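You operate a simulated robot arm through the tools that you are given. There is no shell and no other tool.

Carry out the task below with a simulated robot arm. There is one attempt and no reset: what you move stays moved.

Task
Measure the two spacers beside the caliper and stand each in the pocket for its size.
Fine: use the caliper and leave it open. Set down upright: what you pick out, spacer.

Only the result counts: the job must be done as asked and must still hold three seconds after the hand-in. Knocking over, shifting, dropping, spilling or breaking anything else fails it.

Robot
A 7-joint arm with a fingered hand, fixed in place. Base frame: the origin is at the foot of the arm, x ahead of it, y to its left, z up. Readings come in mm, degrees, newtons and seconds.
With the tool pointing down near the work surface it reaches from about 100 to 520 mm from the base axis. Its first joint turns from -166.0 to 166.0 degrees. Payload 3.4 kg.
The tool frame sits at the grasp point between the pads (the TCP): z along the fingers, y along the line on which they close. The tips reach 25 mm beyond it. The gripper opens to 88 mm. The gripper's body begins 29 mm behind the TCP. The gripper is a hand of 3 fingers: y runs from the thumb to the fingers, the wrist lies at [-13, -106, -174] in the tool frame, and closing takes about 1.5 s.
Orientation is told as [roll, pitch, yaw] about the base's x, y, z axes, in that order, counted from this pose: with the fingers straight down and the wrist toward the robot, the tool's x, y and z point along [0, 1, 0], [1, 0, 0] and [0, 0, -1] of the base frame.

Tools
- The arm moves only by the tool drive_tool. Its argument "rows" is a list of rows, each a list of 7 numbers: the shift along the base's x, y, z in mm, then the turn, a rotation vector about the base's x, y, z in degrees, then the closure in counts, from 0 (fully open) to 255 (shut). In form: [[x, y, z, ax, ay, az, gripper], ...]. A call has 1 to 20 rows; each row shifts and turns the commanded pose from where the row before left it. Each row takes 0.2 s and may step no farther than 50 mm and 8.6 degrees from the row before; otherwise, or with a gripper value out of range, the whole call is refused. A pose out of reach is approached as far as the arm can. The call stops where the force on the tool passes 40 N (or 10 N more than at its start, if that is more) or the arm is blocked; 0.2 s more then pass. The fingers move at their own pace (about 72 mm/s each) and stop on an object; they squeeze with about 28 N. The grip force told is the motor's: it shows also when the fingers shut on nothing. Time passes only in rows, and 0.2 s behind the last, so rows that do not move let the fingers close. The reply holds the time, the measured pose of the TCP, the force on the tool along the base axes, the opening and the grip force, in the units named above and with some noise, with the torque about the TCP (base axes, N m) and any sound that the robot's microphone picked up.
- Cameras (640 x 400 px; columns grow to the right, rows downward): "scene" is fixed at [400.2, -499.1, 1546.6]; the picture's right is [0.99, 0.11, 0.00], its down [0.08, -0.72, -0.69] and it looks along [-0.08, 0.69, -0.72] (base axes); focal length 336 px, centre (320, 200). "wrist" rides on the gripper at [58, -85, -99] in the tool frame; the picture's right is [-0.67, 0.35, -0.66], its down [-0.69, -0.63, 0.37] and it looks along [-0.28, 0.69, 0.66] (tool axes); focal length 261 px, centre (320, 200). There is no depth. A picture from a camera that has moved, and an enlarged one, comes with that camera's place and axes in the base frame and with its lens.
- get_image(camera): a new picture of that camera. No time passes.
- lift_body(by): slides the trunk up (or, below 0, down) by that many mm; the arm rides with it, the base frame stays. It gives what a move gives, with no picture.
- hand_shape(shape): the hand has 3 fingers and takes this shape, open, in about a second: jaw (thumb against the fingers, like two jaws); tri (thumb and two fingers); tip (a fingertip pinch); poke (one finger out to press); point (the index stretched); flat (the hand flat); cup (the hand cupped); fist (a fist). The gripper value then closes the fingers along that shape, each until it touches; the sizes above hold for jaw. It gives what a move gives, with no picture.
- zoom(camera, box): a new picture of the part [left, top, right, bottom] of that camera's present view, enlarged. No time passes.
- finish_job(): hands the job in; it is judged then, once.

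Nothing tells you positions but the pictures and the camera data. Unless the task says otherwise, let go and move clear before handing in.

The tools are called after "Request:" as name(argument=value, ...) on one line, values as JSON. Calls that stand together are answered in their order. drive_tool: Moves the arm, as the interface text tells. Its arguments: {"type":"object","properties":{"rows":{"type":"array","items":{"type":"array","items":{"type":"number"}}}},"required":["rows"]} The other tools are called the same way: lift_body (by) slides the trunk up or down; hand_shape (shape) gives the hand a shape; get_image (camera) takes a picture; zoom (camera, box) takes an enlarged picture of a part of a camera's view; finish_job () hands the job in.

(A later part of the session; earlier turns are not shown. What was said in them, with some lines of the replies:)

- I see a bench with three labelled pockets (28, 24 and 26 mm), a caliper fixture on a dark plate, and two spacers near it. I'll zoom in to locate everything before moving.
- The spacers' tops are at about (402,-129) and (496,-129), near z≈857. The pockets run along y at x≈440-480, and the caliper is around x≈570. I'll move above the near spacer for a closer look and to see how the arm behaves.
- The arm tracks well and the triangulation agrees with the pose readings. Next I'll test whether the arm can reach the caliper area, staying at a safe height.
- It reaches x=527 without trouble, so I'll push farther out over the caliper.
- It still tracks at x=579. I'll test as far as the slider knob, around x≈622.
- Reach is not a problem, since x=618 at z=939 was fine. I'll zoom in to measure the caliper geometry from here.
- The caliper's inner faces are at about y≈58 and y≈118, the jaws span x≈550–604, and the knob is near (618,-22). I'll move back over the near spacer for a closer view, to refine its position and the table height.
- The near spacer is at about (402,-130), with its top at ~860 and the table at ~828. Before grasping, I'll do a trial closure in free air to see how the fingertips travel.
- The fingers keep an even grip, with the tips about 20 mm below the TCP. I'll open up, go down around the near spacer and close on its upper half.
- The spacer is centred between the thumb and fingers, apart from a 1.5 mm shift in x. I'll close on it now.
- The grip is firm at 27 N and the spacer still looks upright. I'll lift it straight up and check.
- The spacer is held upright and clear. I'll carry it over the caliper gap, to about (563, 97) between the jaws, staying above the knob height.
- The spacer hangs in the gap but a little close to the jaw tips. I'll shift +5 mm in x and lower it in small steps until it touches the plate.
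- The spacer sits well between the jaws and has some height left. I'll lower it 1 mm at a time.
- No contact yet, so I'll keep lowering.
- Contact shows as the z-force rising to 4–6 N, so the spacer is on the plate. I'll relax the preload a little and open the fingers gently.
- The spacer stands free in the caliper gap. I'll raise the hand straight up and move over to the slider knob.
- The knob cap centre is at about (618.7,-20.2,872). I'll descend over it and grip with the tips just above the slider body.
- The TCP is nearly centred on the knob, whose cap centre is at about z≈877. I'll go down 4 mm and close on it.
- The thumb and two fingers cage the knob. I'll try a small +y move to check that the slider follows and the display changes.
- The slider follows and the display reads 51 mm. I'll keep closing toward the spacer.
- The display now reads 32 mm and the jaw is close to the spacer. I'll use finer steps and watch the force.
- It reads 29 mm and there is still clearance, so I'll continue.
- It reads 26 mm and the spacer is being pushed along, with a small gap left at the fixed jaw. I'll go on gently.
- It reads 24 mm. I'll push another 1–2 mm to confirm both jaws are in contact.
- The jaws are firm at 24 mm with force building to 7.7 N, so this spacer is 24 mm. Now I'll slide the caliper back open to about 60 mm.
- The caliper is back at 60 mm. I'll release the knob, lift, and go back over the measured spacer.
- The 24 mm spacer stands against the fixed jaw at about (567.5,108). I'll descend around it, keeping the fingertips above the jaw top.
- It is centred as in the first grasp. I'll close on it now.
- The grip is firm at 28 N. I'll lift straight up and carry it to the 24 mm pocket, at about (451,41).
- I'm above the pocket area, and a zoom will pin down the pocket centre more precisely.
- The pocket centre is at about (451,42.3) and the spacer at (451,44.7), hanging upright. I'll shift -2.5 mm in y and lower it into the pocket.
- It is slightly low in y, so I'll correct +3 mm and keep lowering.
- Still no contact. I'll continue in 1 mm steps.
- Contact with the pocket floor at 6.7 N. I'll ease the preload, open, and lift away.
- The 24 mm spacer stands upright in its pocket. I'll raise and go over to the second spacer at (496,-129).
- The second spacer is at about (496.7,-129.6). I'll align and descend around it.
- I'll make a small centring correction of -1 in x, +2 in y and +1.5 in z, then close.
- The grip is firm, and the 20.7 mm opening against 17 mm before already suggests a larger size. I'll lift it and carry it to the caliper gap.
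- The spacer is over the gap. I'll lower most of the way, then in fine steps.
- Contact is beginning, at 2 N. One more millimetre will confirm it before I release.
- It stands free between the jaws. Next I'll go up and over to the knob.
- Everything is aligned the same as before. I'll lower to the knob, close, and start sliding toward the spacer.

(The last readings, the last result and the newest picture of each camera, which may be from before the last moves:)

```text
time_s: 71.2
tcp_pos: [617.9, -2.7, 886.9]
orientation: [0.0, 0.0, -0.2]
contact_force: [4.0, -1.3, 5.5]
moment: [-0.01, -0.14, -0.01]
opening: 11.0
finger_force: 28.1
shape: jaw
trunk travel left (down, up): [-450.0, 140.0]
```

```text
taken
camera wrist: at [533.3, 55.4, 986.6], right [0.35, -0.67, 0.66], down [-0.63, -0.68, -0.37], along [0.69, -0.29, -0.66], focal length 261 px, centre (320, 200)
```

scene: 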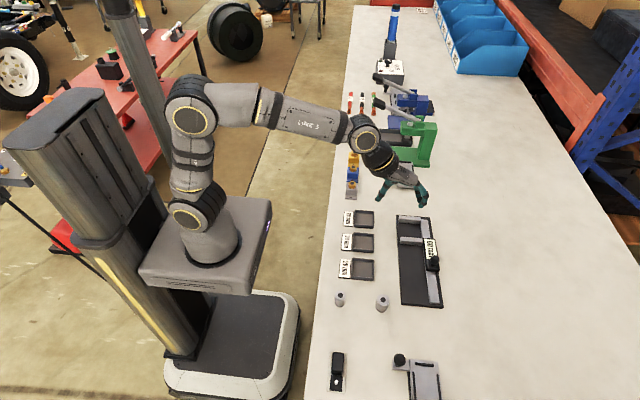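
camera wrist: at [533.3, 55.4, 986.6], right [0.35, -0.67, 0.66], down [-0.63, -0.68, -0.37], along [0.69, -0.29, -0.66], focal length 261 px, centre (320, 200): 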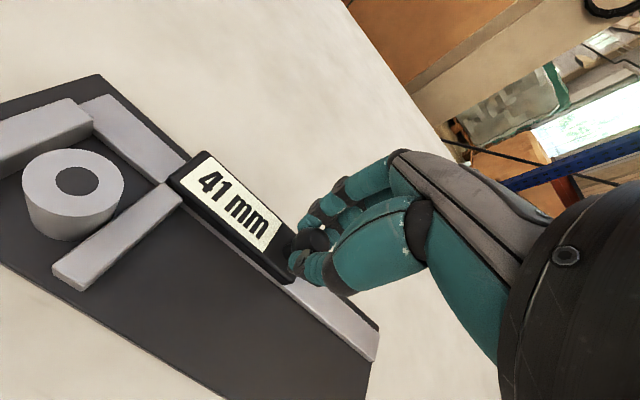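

It reads 41 mm and nearly touches the spacer. I'll continue in smaller steps.

Request:
drive_tool(rows=[[0, 1.5, 0, 0, 0, 0, 228], [0, 1.5, 0, 0, 0, 0, 228], [0, 1.5, 0, 0, 0, 0, 228], [0, 1.5, 0, 0, 0, 0, 228], [0, 1, 0, 0, 0, 0, 228], [0, 1, 0, 0, 0, 0, 228], [0, 1, 0, 0, 0, 0, 228], [0, 0, 0, 0, 0, 0, 228]])

Request:
zoom(camera="wrist", box=[0, 60, 360, 300])

```text
time_s: 73.0
tcp_pos: [618.5, 7.0, 887.5]
orientation: [0.0, -0.1, -0.1]
contact_force: [6.5, -1.2, 7.0]
moment: [-0.01, -0.2, 0.0]
opening: 11.3
finger_force: 27.7
shape: jaw
trunk travel left (down, up): [-450.0, 140.0]
```

```text
1.67 times, centred on (180, 180) of wrist
camera zoom: at [533.0, 64.1, 986.4], right [0.35, -0.67, 0.66], down [-0.63, -0.68, -0.37], along [0.69, -0.29, -0.66], focal length 434 px, centre (553, 233)
```

zoom: 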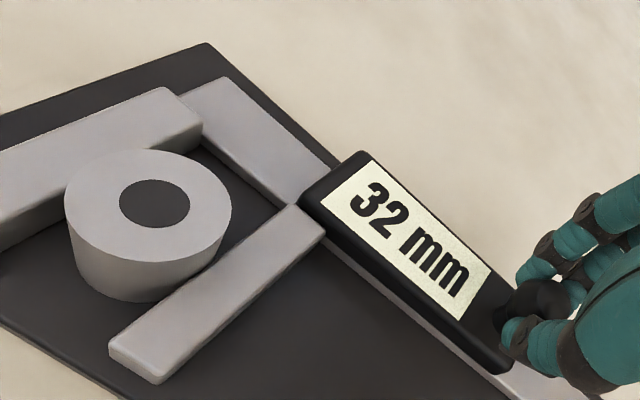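

Request:
drive_tool(rows=[[0, 1, 0, 0, 0, 0, 228], [0, 1, 0, 0, 0, 0, 228], [0, 1, 0, 0, 0, 0, 228], [0, 0, 0, 0, 0, 0, 228]])

Request:
zoom(camera="wrist", box=[0, 60, 360, 300])

Request:
drive_tool(rows=[[0, 1, 0, 0, 0, 0, 228], [0, 0, 0, 0, 0, 0, 228]])

Request:
zoom(camera="wrist", box=[0, 60, 360, 300])

```text
time_s: 74.0
tcp_pos: [617.8, 9.4, 886.8]
orientation: [0.0, 0.0, -0.1]
contact_force: [6.2, -1.1, 6.1]
moment: [-0.02, -0.22, 0.02]
opening: 11.3
finger_force: 28.2
shape: jaw
trunk travel left (down, up): [-450.0, 140.0]
```

```text
1.67 times, centred on (180, 180) of wrist
camera zoom: at [533.2, 67.0, 986.5], right [0.35, -0.67, 0.66], down [-0.63, -0.68, -0.37], along [0.69, -0.29, -0.66], focal length 434 px, centre (553, 233)
```

zoom: 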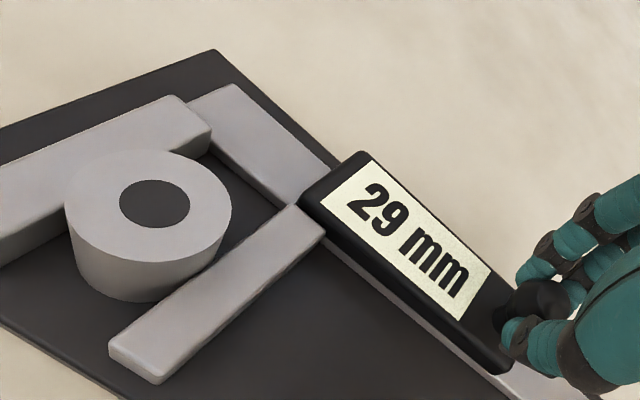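

```text
time_s: 74.6
tcp_pos: [617.4, 10.1, 887.3]
orientation: [0.0, 0.0, 0.0]
contact_force: [1.5, -2.0, 6.3]
moment: [0.0, -0.11, -0.02]
opening: 11.5
finger_force: 27.9
shape: jaw
trunk travel left (down, up): [-450.0, 140.0]
```

```text
1.67 times, centred on (180, 180) of wrist
camera zoom: at [533.5, 68.3, 986.5], right [0.35, -0.67, 0.66], down [-0.63, -0.69, -0.37], along [0.69, -0.29, -0.66], focal length 434 px, centre (553, 233)
```

zoom: 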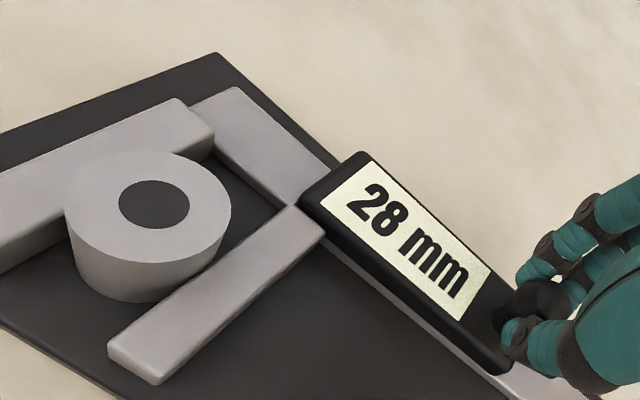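

It reads 28 mm. I'll push a little further to see whether it is firm there.

Request:
drive_tool(rows=[[0, 1, 0, 0, 0, 0, 228], [0, 0, 0, 0, 0, 0, 228]])

Request:
drive_tool(rows=[[0, 1, 0, 0, 0, 0, 228], [0, 0, 0, 0, 0, 0, 228]])

Request:
zoom(camera="wrist", box=[0, 60, 360, 300])

```text
time_s: 75.2
tcp_pos: [618.7, 11.0, 887.2]
orientation: [0.0, 0.0, -0.1]
contact_force: [-0.5, -5.2, 5.1]
moment: [-0.08, -0.04, -0.06]
opening: 11.1
finger_force: 28.5
shape: jaw
trunk travel left (down, up): [-450.0, 140.0]
```

```text
time_s: 75.8
tcp_pos: [618.0, 10.5, 886.0]
orientation: [0.1, -0.2, -0.1]
contact_force: [0.5, -8.4, 7.0]
moment: [-0.17, -0.09, -0.08]
opening: 11.4
finger_force: 27.9
shape: jaw
trunk travel left (down, up): [-450.0, 140.0]
```

```text
1.67 times, centred on (180, 180) of wrist
camera zoom: at [533.4, 69.1, 986.5], right [0.35, -0.67, 0.66], down [-0.63, -0.68, -0.37], along [0.69, -0.29, -0.66], focal length 434 px, centre (553, 233)
```

zoom: 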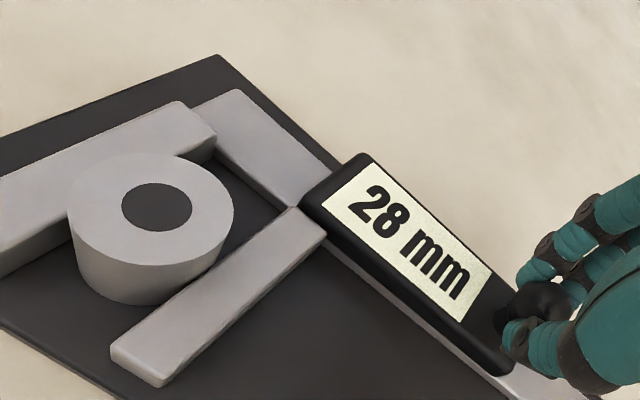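

It is firm at 28 mm with 8.4 N, so the second spacer is 28 mm. Reopening the caliper now.

Request:
drive_tool(rows=[[0, -2, 0, 0, 0, 0, 228], [0, -3, 0, 0, 0, 0, 228], [0, -3, 0, 0, 0, 0, 228], [0, -3, 0, 0, 0, 0, 228], [0, -3, 0, 0, 0, 0, 228], [0, -3, 0, 0, 0, 0, 228], [0, -3, 0, 0, 0, 0, 228], [0, -3, 0, 0, 0, 0, 228], [0, -3, 0, 0, 0, 0, 228], [0, -3, 0, 0, 0, 0, 228], [0, -3, 0, 0, 0, 0, 228], [0, -2, 0, 0, 0, 0, 228], [0, 0, 0, 0, 0, 0, 228]])

Request:
get_image(camera="wrist")

```text
time_s: 78.6
tcp_pos: [618.7, -21.2, 886.3]
orientation: [-0.1, -0.1, -0.1]
contact_force: [7.7, -0.2, 11.8]
moment: [0.0, -0.31, 0.02]
opening: 11.8
finger_force: 27.8
shape: jaw
trunk travel left (down, up): [-450.0, 140.0]
```

```text
taken
camera wrist: at [532.6, 36.4, 985.9], right [0.35, -0.67, 0.66], down [-0.63, -0.68, -0.37], along [0.7, -0.29, -0.66], focal length 261 px, centre (320, 200)
```

wrist: 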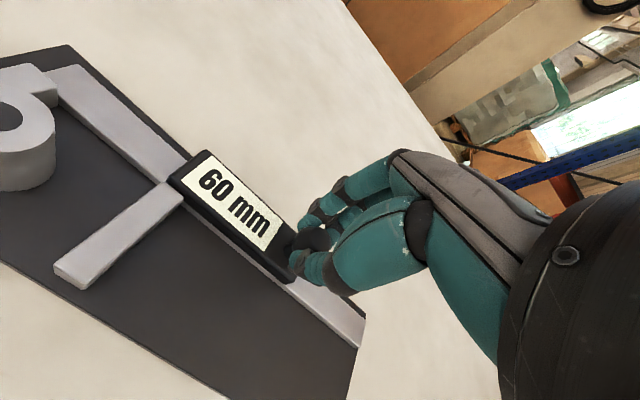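

The caliper is back at 60 mm. I'll release the knob, lift, and return above the 28 mm spacer.

Request:
drive_tool(rows=[[0, 0, 0, 0, 0, 0, 190], [0, 0, 0, 0, 0, 0, 150], [0, 0, 0, 0, 0, 0, 110], [0, 0, 0, 0, 0, 0, 80], [0, 0, 0, 0, 0, 0, 80], [0, 0, 15, 0, 0, 0, 80], [0, 0, 20, 0, 0, 0, 80], [0, 0, 20, 0, 0, 0, 80], [-11.5, 31.5, 0, 0, 0, 0, 80], [-11.5, 31.5, 0, 0, 0, 0, 80], [-11.5, 31.5, 0, 0, 0, 0, 80], [-11.5, 31.5, 0, 0, 0, 0, 80], [0, 0, 0, 0, 0, 0, 100], [0, 0, 0, 0, 0, 0, 100]])

Request:
zoom(camera="wrist", box=[140, 160, 380, 320])

Request:
zoom(camera="scene", box=[380, 190, 455, 240])

```text
time_s: 81.6
tcp_pos: [573.8, 106.5, 940.7]
orientation: [0.0, 0.0, -0.1]
contact_force: [-0.2, -0.8, -0.2]
moment: [0.01, 0.02, -0.04]
opening: 54.3
finger_force: 0.0
shape: jaw
trunk travel left (down, up): [-450.0, 140.0]
```

```text
2.50 times, centred on (260, 240) of wrist
camera zoom: at [488.8, 163.5, 1040.6], right [0.35, -0.67, 0.66], down [-0.63, -0.68, -0.37], along [0.69, -0.29, -0.66], focal length 652 px, centre (470, 100)
```

zoom: 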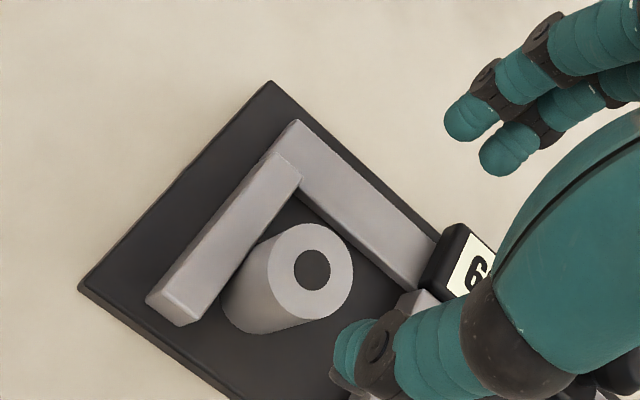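

```text
8.00 times, centred on (418, 215) of scene
camera zoom: at [400.2, -499.1, 1546.6], right [0.99, 0.11, 0.0], down [0.08, -0.72, -0.69], along [-0.08, 0.69, -0.72], focal length 2692 px, centre (-460, 80)
```

zoom: 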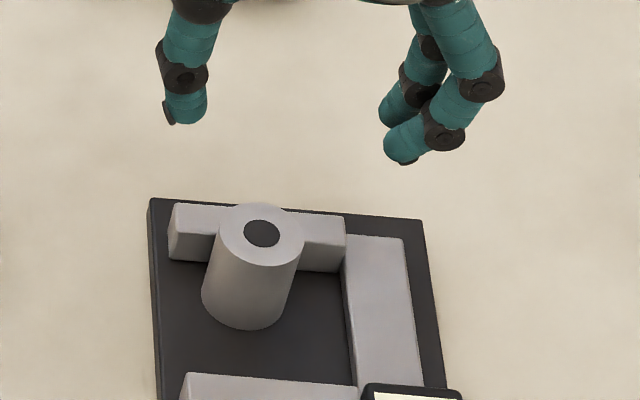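

The 28 mm spacer is at about (570,106). I'll descend around it with the tips above the jaw tops.

Request:
drive_tool(rows=[[0, -0.5, -20, 0, 0, 0, 112], [0, 0, -20, 0, 0, 0, 112], [0, 0, -15, 0, 0, 0, 112], [0, 0, -6, 0, 0, 0, 112], [0, 0, 0, 0, 0, 0, 112]])

Request:
zoom(camera="wrist", box=[160, 140, 400, 320])

Request:
zoom(camera="scene", box=[380, 190, 455, 240])

```text
time_s: 82.8
tcp_pos: [573.4, 103.4, 879.1]
orientation: [0.0, 0.1, 0.0]
contact_force: [-0.3, 0.2, -0.5]
moment: [-0.04, 0.01, -0.01]
opening: 49.8
finger_force: 0.0
shape: jaw
trunk travel left (down, up): [-450.0, 140.0]
```

```text
2.22 times, centred on (280, 230) of wrist
camera zoom: at [488.4, 162.2, 978.2], right [0.35, -0.67, 0.66], down [-0.63, -0.69, -0.37], along [0.69, -0.29, -0.66], focal length 579 px, centre (409, 133)
```

zoom: 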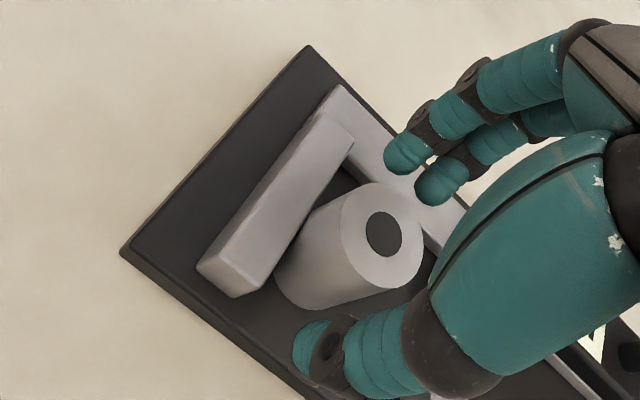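

```text
8.00 times, centred on (418, 215) of scene
camera zoom: at [400.2, -499.1, 1546.6], right [0.99, 0.11, 0.0], down [0.08, -0.72, -0.69], along [-0.08, 0.69, -0.72], focal length 2692 px, centre (-460, 80)
```

zoom: 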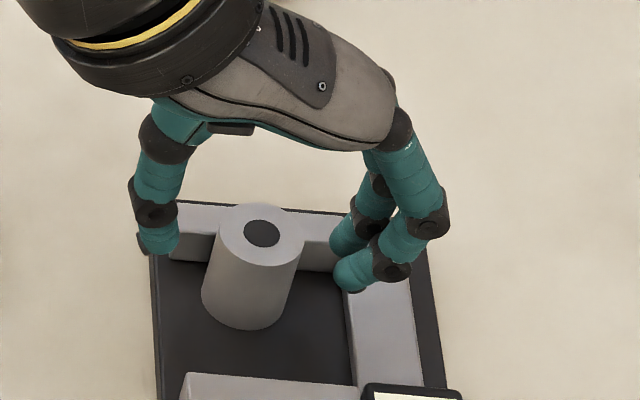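

I'll nudge +1.5 mm in y and close.

Request:
drive_tool(rows=[[0.5, 1.5, 0, 0, 0, 0, 112], [0, 0, 0, 0, 0, 0, 140], [0, 0, 0, 0, 0, 0, 165], [0, 0, 0, 0, 0, 0, 190], [0, 0, 0, 0, 0, 0, 215], [0, 0, 0, 0, 0, 0, 228], [0, 0, 0, 0, 0, 0, 228], [0, 0, 0, 0, 0, 0, 228], [0, 0, 0, 0, 0, 0, 228]])

Request:
zoom(camera="wrist", box=[160, 140, 400, 320])

Request:
zoom(camera="scene", box=[380, 190, 455, 240])

```text
time_s: 84.8
tcp_pos: [572.7, 106.8, 879.4]
orientation: [0.0, 0.0, -0.1]
contact_force: [0.4, -0.5, 0.5]
moment: [0.02, 0.01, 0.0]
opening: 21.2
finger_force: 28.3
shape: jaw
trunk travel left (down, up): [-450.0, 140.0]
```

```text
2.22 times, centred on (280, 230) of wrist
camera zoom: at [488.3, 163.8, 978.9], right [0.35, -0.67, 0.66], down [-0.63, -0.69, -0.37], along [0.69, -0.29, -0.66], focal length 579 px, centre (409, 133)
```

zoom: 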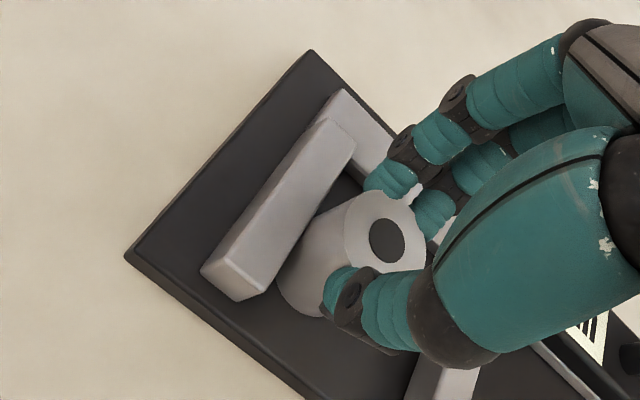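

```text
8.00 times, centred on (418, 215) of scene
camera zoom: at [400.2, -499.1, 1546.6], right [0.99, 0.11, 0.0], down [0.08, -0.72, -0.69], along [-0.08, 0.69, -0.72], focal length 2692 px, centre (-460, 80)
```

zoom: 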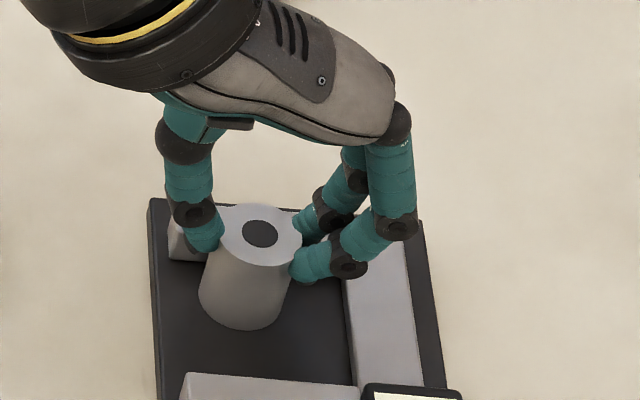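

The 28 mm spacer is gripped. I'll lift it and carry it to the 28 mm pocket, at about (451,124.5).

Request:
drive_tool(rows=[[0, -0.5, 3, 0, 0, 0, 228], [0, 0, 15, 0, 0, 0, 228], [0, 0, 15, 0, 0, 0, 228], [0, 0, 15, 0, 0, 0, 228], [-30, 4.5, 0, 0, 0, 0, 228], [-30, 4.5, 0, 0, 0, 0, 228], [-30, 4.5, 0, 0, 0, 0, 228], [-28.5, 4.7, 0, 0, 0, 0, 228], [0, 0, 0, 0, 0, 0, 228], [0, 0, 0, 0, 0, 0, 228]])

Request:
zoom(camera="wrist", box=[120, 160, 400, 360])

Request:
zoom(camera="scene", box=[335, 195, 395, 235])

```text
time_s: 87.0
tcp_pos: [454.8, 124.8, 927.0]
orientation: [0.0, -0.1, -0.1]
contact_force: [0.5, -0.2, -1.3]
moment: [0.04, 0.04, 0.02]
opening: 21.0
finger_force: 28.4
shape: jaw
trunk travel left (down, up): [-450.0, 140.0]
```

```text
2.00 times, centred on (260, 260) of wrist
camera zoom: at [369.6, 182.1, 1026.5], right [0.35, -0.67, 0.66], down [-0.63, -0.68, -0.37], along [0.69, -0.29, -0.66], focal length 521 px, centre (440, 80)
```

zoom: 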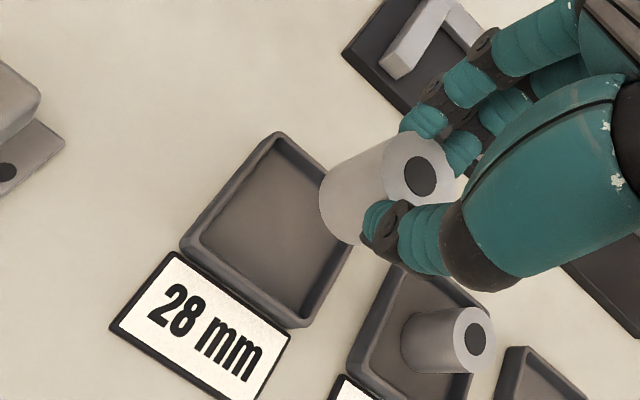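

```text
10.00 times, centred on (365, 215) of scene
camera zoom: at [400.2, -499.1, 1546.6], right [0.99, 0.11, 0.0], down [0.08, -0.72, -0.69], along [-0.08, 0.69, -0.72], focal length 3365 px, centre (-130, 50)
```

zoom: 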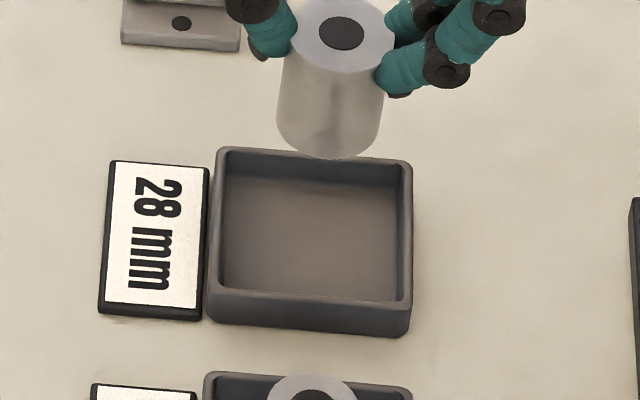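

The spacer is centred over the 28 mm pocket, and the 24 mm one is still standing in its own. Lowering now.

Request:
drive_tool(rows=[[0, 0, -15, 0, 0, 0, 228], [0, 0, -15, 0, 0, 0, 228], [0, 0, -10, 0, 0, 0, 228], [0, 0, -6, 0, 0, 0, 228], [0, 0, -2, 0, 0, 0, 228], [0, 0, 0, 0, 0, 0, 228]])

Request:
drive_tool(rows=[[0, 0, -1, 0, 0, 0, 228], [0, 0, -1, 0, 0, 0, 228], [0, 0, 0, 0, 0, 0, 228]])

Request:
zoom(camera="scene", box=[335, 195, 395, 235])

Request:
zoom(camera="wrist", box=[120, 160, 400, 360])

```text
time_s: 88.4
tcp_pos: [453.8, 125.1, 879.3]
orientation: [0.0, 0.0, 0.0]
contact_force: [-0.8, -0.4, -0.2]
moment: [-0.03, 0.0, -0.01]
opening: 21.2
finger_force: 28.2
shape: jaw
trunk travel left (down, up): [-450.0, 140.0]
```

```text
time_s: 89.2
tcp_pos: [454.1, 126.0, 878.7]
orientation: [-0.1, -0.1, 0.0]
contact_force: [0.2, 0.2, -1.2]
moment: [-0.02, -0.01, -0.02]
opening: 21.4
finger_force: 28.3
shape: jaw
trunk travel left (down, up): [-450.0, 140.0]
```

```text
10.00 times, centred on (365, 215) of scene
camera zoom: at [400.2, -499.1, 1546.6], right [0.99, 0.11, 0.0], down [0.08, -0.72, -0.69], along [-0.08, 0.69, -0.72], focal length 3365 px, centre (-130, 50)
```

zoom: 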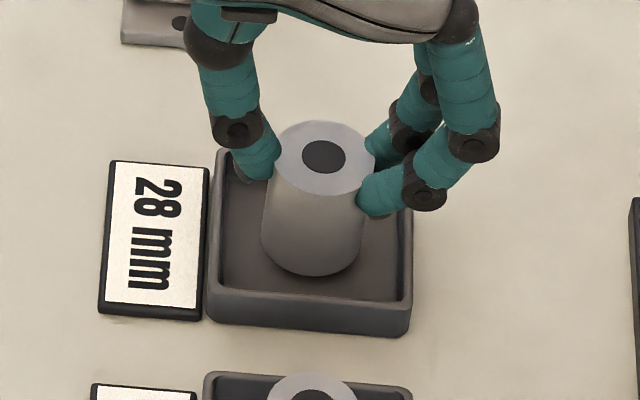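

```text
2.00 times, centred on (260, 260) of wrist
camera zoom: at [369.7, 182.7, 977.3], right [0.35, -0.67, 0.66], down [-0.63, -0.69, -0.37], along [0.69, -0.29, -0.66], focal length 521 px, centre (440, 80)
```

zoom: 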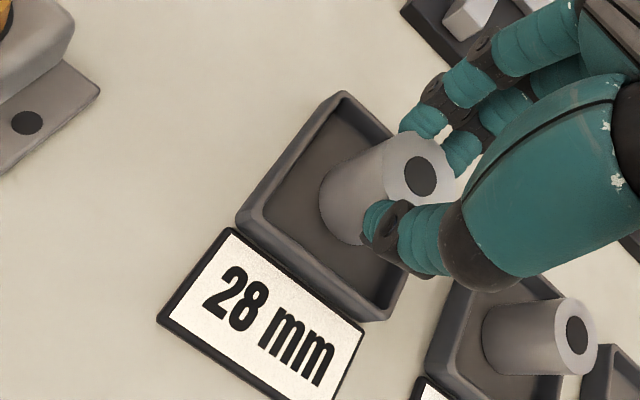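

It is inside the pocket with a few millimetres to go, so I'll continue in 1 mm steps.

Request:
drive_tool(rows=[[0, 0, -1, 0, 0, 0, 228], [0, 0, -1, 0, 0, 0, 228], [0, 0, 0, 0, 0, 0, 228]])

Request:
drive_tool(rows=[[0, 0, -1, 0, 0, 0, 228], [0, 0, 0, 0, 0, 0, 228]])

Request:
drive_tool(rows=[[0, 0, -0.8, 0, 0, 0, 228], [0, 0, 0, 0, 0, 0, 228]])

```text
time_s: 90.0
tcp_pos: [454.5, 122.9, 874.4]
orientation: [0.0, 0.0, -0.1]
contact_force: [0.1, -0.2, -0.7]
moment: [0.0, 0.02, -0.02]
opening: 21.2
finger_force: 28.0
shape: jaw
trunk travel left (down, up): [-450.0, 140.0]
```

```text
time_s: 90.6
tcp_pos: [454.2, 124.0, 875.6]
orientation: [0.0, 0.0, 0.0]
contact_force: [0.9, -0.3, -1.0]
moment: [0.01, -0.03, 0.0]
opening: 21.3
finger_force: 27.9
shape: jaw
trunk travel left (down, up): [-450.0, 140.0]
```

```text
time_s: 91.2
tcp_pos: [454.8, 124.8, 874.1]
orientation: [0.0, 0.0, -0.1]
contact_force: [-0.5, 0.7, -1.1]
moment: [0.0, 0.0, 0.0]
opening: 21.1
finger_force: 27.7
shape: jaw
trunk travel left (down, up): [-450.0, 140.0]
```

Request:
drive_tool(rows=[[0, 0, -1, 0, 0, 0, 228], [0, 0, 0, 0, 0, 0, 228]])

Request:
drive_tool(rows=[[0, 0, -0.8, 0, 0, 0, 228], [0, 0, 0, 0, 0, 0, 228]])

Request:
zoom(camera="scene", box=[335, 195, 395, 235])

```text
time_s: 91.8
tcp_pos: [453.7, 124.1, 873.5]
orientation: [0.0, 0.0, -0.1]
contact_force: [0.4, 0.1, -1.4]
moment: [-0.01, -0.01, 0.01]
opening: 21.2
finger_force: 28.6
shape: jaw
trunk travel left (down, up): [-450.0, 140.0]
```

```text
time_s: 92.4
tcp_pos: [454.9, 124.2, 873.9]
orientation: [0.0, 0.0, 0.0]
contact_force: [0.2, 0.2, 0.8]
moment: [0.01, -0.01, 0.01]
opening: 21.2
finger_force: 28.3
shape: jaw
trunk travel left (down, up): [-450.0, 140.0]
```

```text
10.00 times, centred on (365, 215) of scene
camera zoom: at [400.2, -499.1, 1546.6], right [0.99, 0.11, 0.0], down [0.08, -0.72, -0.69], along [-0.08, 0.69, -0.72], focal length 3365 px, centre (-130, 50)
```

zoom: 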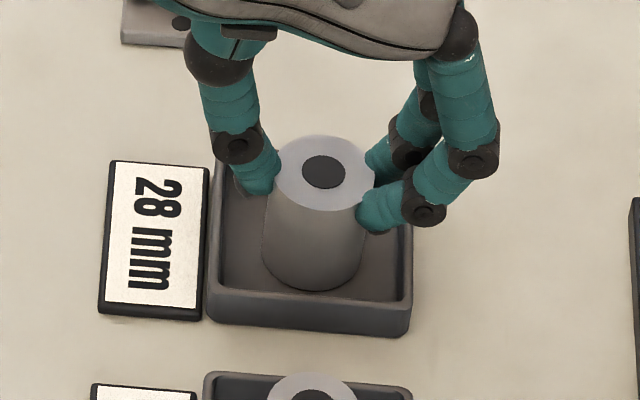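

Contact is just starting, with the force crossing zero. A last small step will confirm it.

Request:
drive_tool(rows=[[0, 0, -0.8, 0, 0, 0, 228], [0, 0, 0, 0, 0, 0, 228]])

```text
time_s: 93.0
tcp_pos: [455.1, 124.2, 871.9]
orientation: [0.1, 0.0, 0.0]
contact_force: [1.0, -0.3, 4.1]
moment: [-0.03, -0.05, 0.02]
opening: 21.3
finger_force: 27.6
shape: jaw
trunk travel left (down, up): [-450.0, 140.0]
```

The spacer is seated on the pocket floor at 4 N. I'll release gently.

Request:
drive_tool(rows=[[0, 0, 0.4, 0, 0, 0, 228], [0, 0, 0, 0, 0, 0, 190], [0, 0, 0, 0, 0, 0, 170], [0, 0, 0, 0, 0, 0, 150], [0, 0, 0, 0, 0, 0, 125], [0, 0, 0, 0, 0, 0, 125], [0, 0, 0, 0, 0, 0, 125]])

Request:
zoom(camera="scene", box=[335, 195, 395, 235])

Request:
zoom(camera="wrist", box=[120, 160, 400, 360])

```text
time_s: 94.6
tcp_pos: [454.9, 124.6, 872.5]
orientation: [0.0, 0.0, -0.1]
contact_force: [0.0, -0.8, 0.3]
moment: [-0.01, 0.02, -0.02]
opening: 44.1
finger_force: 0.1
shape: jaw
trunk travel left (down, up): [-450.0, 140.0]
```

```text
10.00 times, centred on (365, 215) of scene
camera zoom: at [400.2, -499.1, 1546.6], right [0.99, 0.11, 0.0], down [0.08, -0.72, -0.69], along [-0.08, 0.69, -0.72], focal length 3365 px, centre (-130, 50)
```

zoom: 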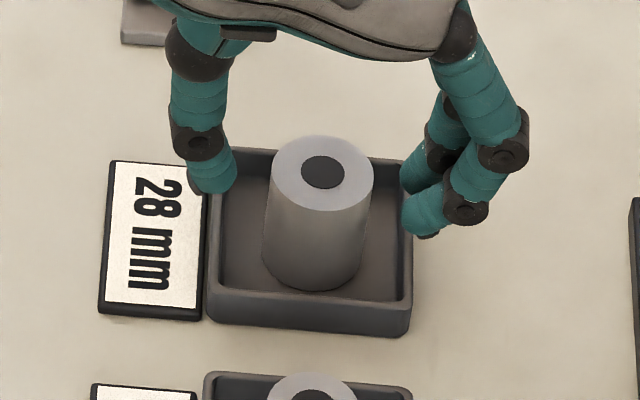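

```text
2.00 times, centred on (260, 260) of wrist
camera zoom: at [370.0, 181.4, 972.1], right [0.35, -0.67, 0.66], down [-0.63, -0.69, -0.37], along [0.69, -0.29, -0.66], focal length 521 px, centre (440, 80)
```

zoom: 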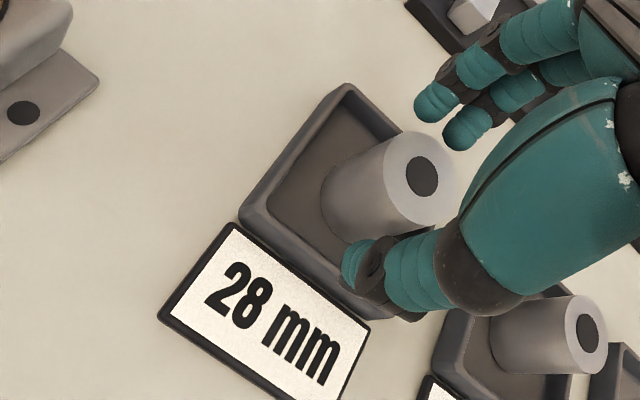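

The 28 mm spacer stands upright in its pocket. I'll lift clear and back the hand away, then check everything one last time.

Request:
drive_tool(rows=[[0, 0, 15, 0, 0, 0, 125], [0, 0, 25, 0, 0, 0, 125], [0, 0, 35, 0, 0, 0, 100], [0, 0, 40, 0, 0, 0, 80], [-20, -10, 40, 0, 0, 0, 40], [-30, -20, 20, 0, 0, 0, 0], [-30, -20, 0, 0, 0, 0, 0], [-30, -20, 0, 0, 0, 0, 0], [0, 0, 0, 0, 0, 0, 0], [0, 0, 0, 0, 0, 0, 0]])

Request:
get_image(camera="scene")

Request:
zoom(camera="scene", box=[330, 200, 450, 310])

Request:
get_image(camera="wrist")

```text
time_s: 96.8
tcp_pos: [343.7, 55.8, 1045.7]
orientation: [-0.2, 0.8, -0.1]
contact_force: [-1.1, 0.7, 0.7]
moment: [0.02, 0.0, -0.01]
opening: 87.9
finger_force: 0.0
shape: jaw
trunk travel left (down, up): [-450.0, 140.0]
```

```text
taken
```

scene: 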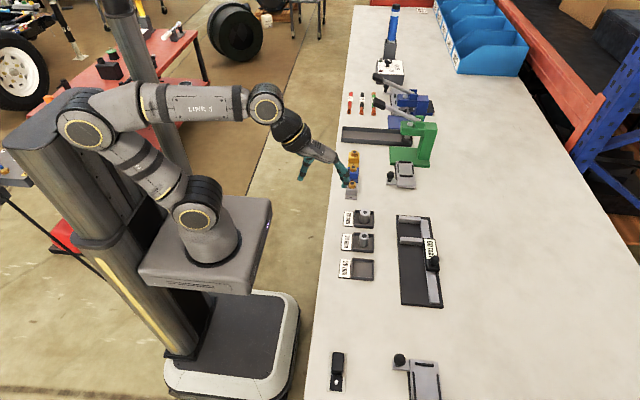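

```text
3.64 times, centred on (390, 255) of scene
camera zoom: at [400.2, -499.1, 1546.6], right [0.99, 0.11, 0.0], down [0.08, -0.72, -0.69], along [-0.08, 0.69, -0.72], focal length 1224 px, centre (66, 0)
```

zoom: 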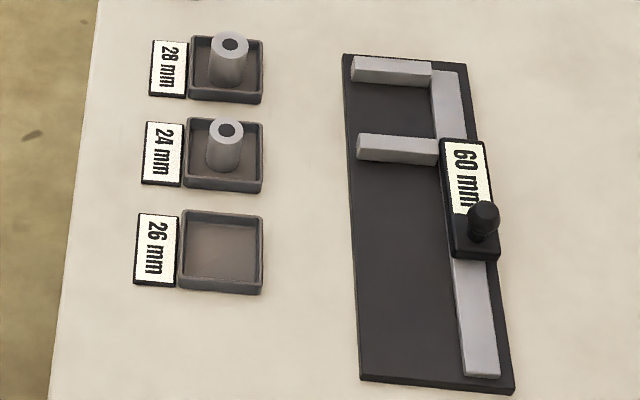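

```text
taken
camera wrist: at [260.6, 112.8, 1146.2], right [0.36, -0.67, 0.65], down [-0.64, -0.69, -0.35], along [0.68, -0.29, -0.67], focal length 261 px, centre (320, 200)
```

wrist: 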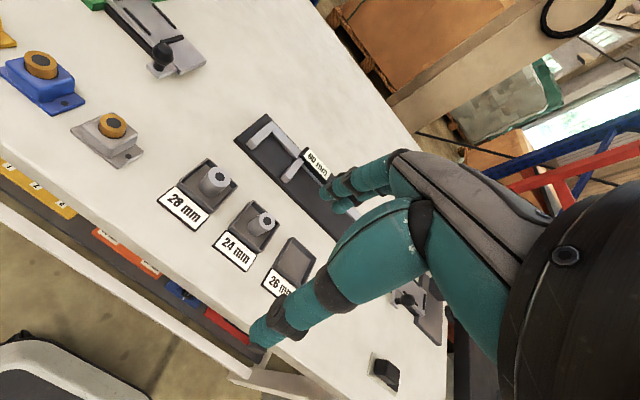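

Both spacers stand upright, the 24 mm one in the 24 mm pocket and the 28 mm one in the 28 mm pocket. The caliper is open at 60 mm, the hand is clear and nothing else has been disturbed, so I'm handing in.

Request:
finish_job()

```text
The job is handed in.
```

Both spacers were measured in the caliper and now stand upright in their matching pockets; the job is handed in.

| Spacer | Caliper reading | Pocket |
|---|---|---|
| The one nearer the robot | 24 mm | 24 mm |
| The one nearer the caliper | 28 mm | 28 mm |

Each reading held steady when I pressed the jaws a little harder. The caliper is open at 60 mm. I opened the hand and moved it clear before handing in. The last pictures showed the pockets, the caliper and the rest of the bench undisturbed.
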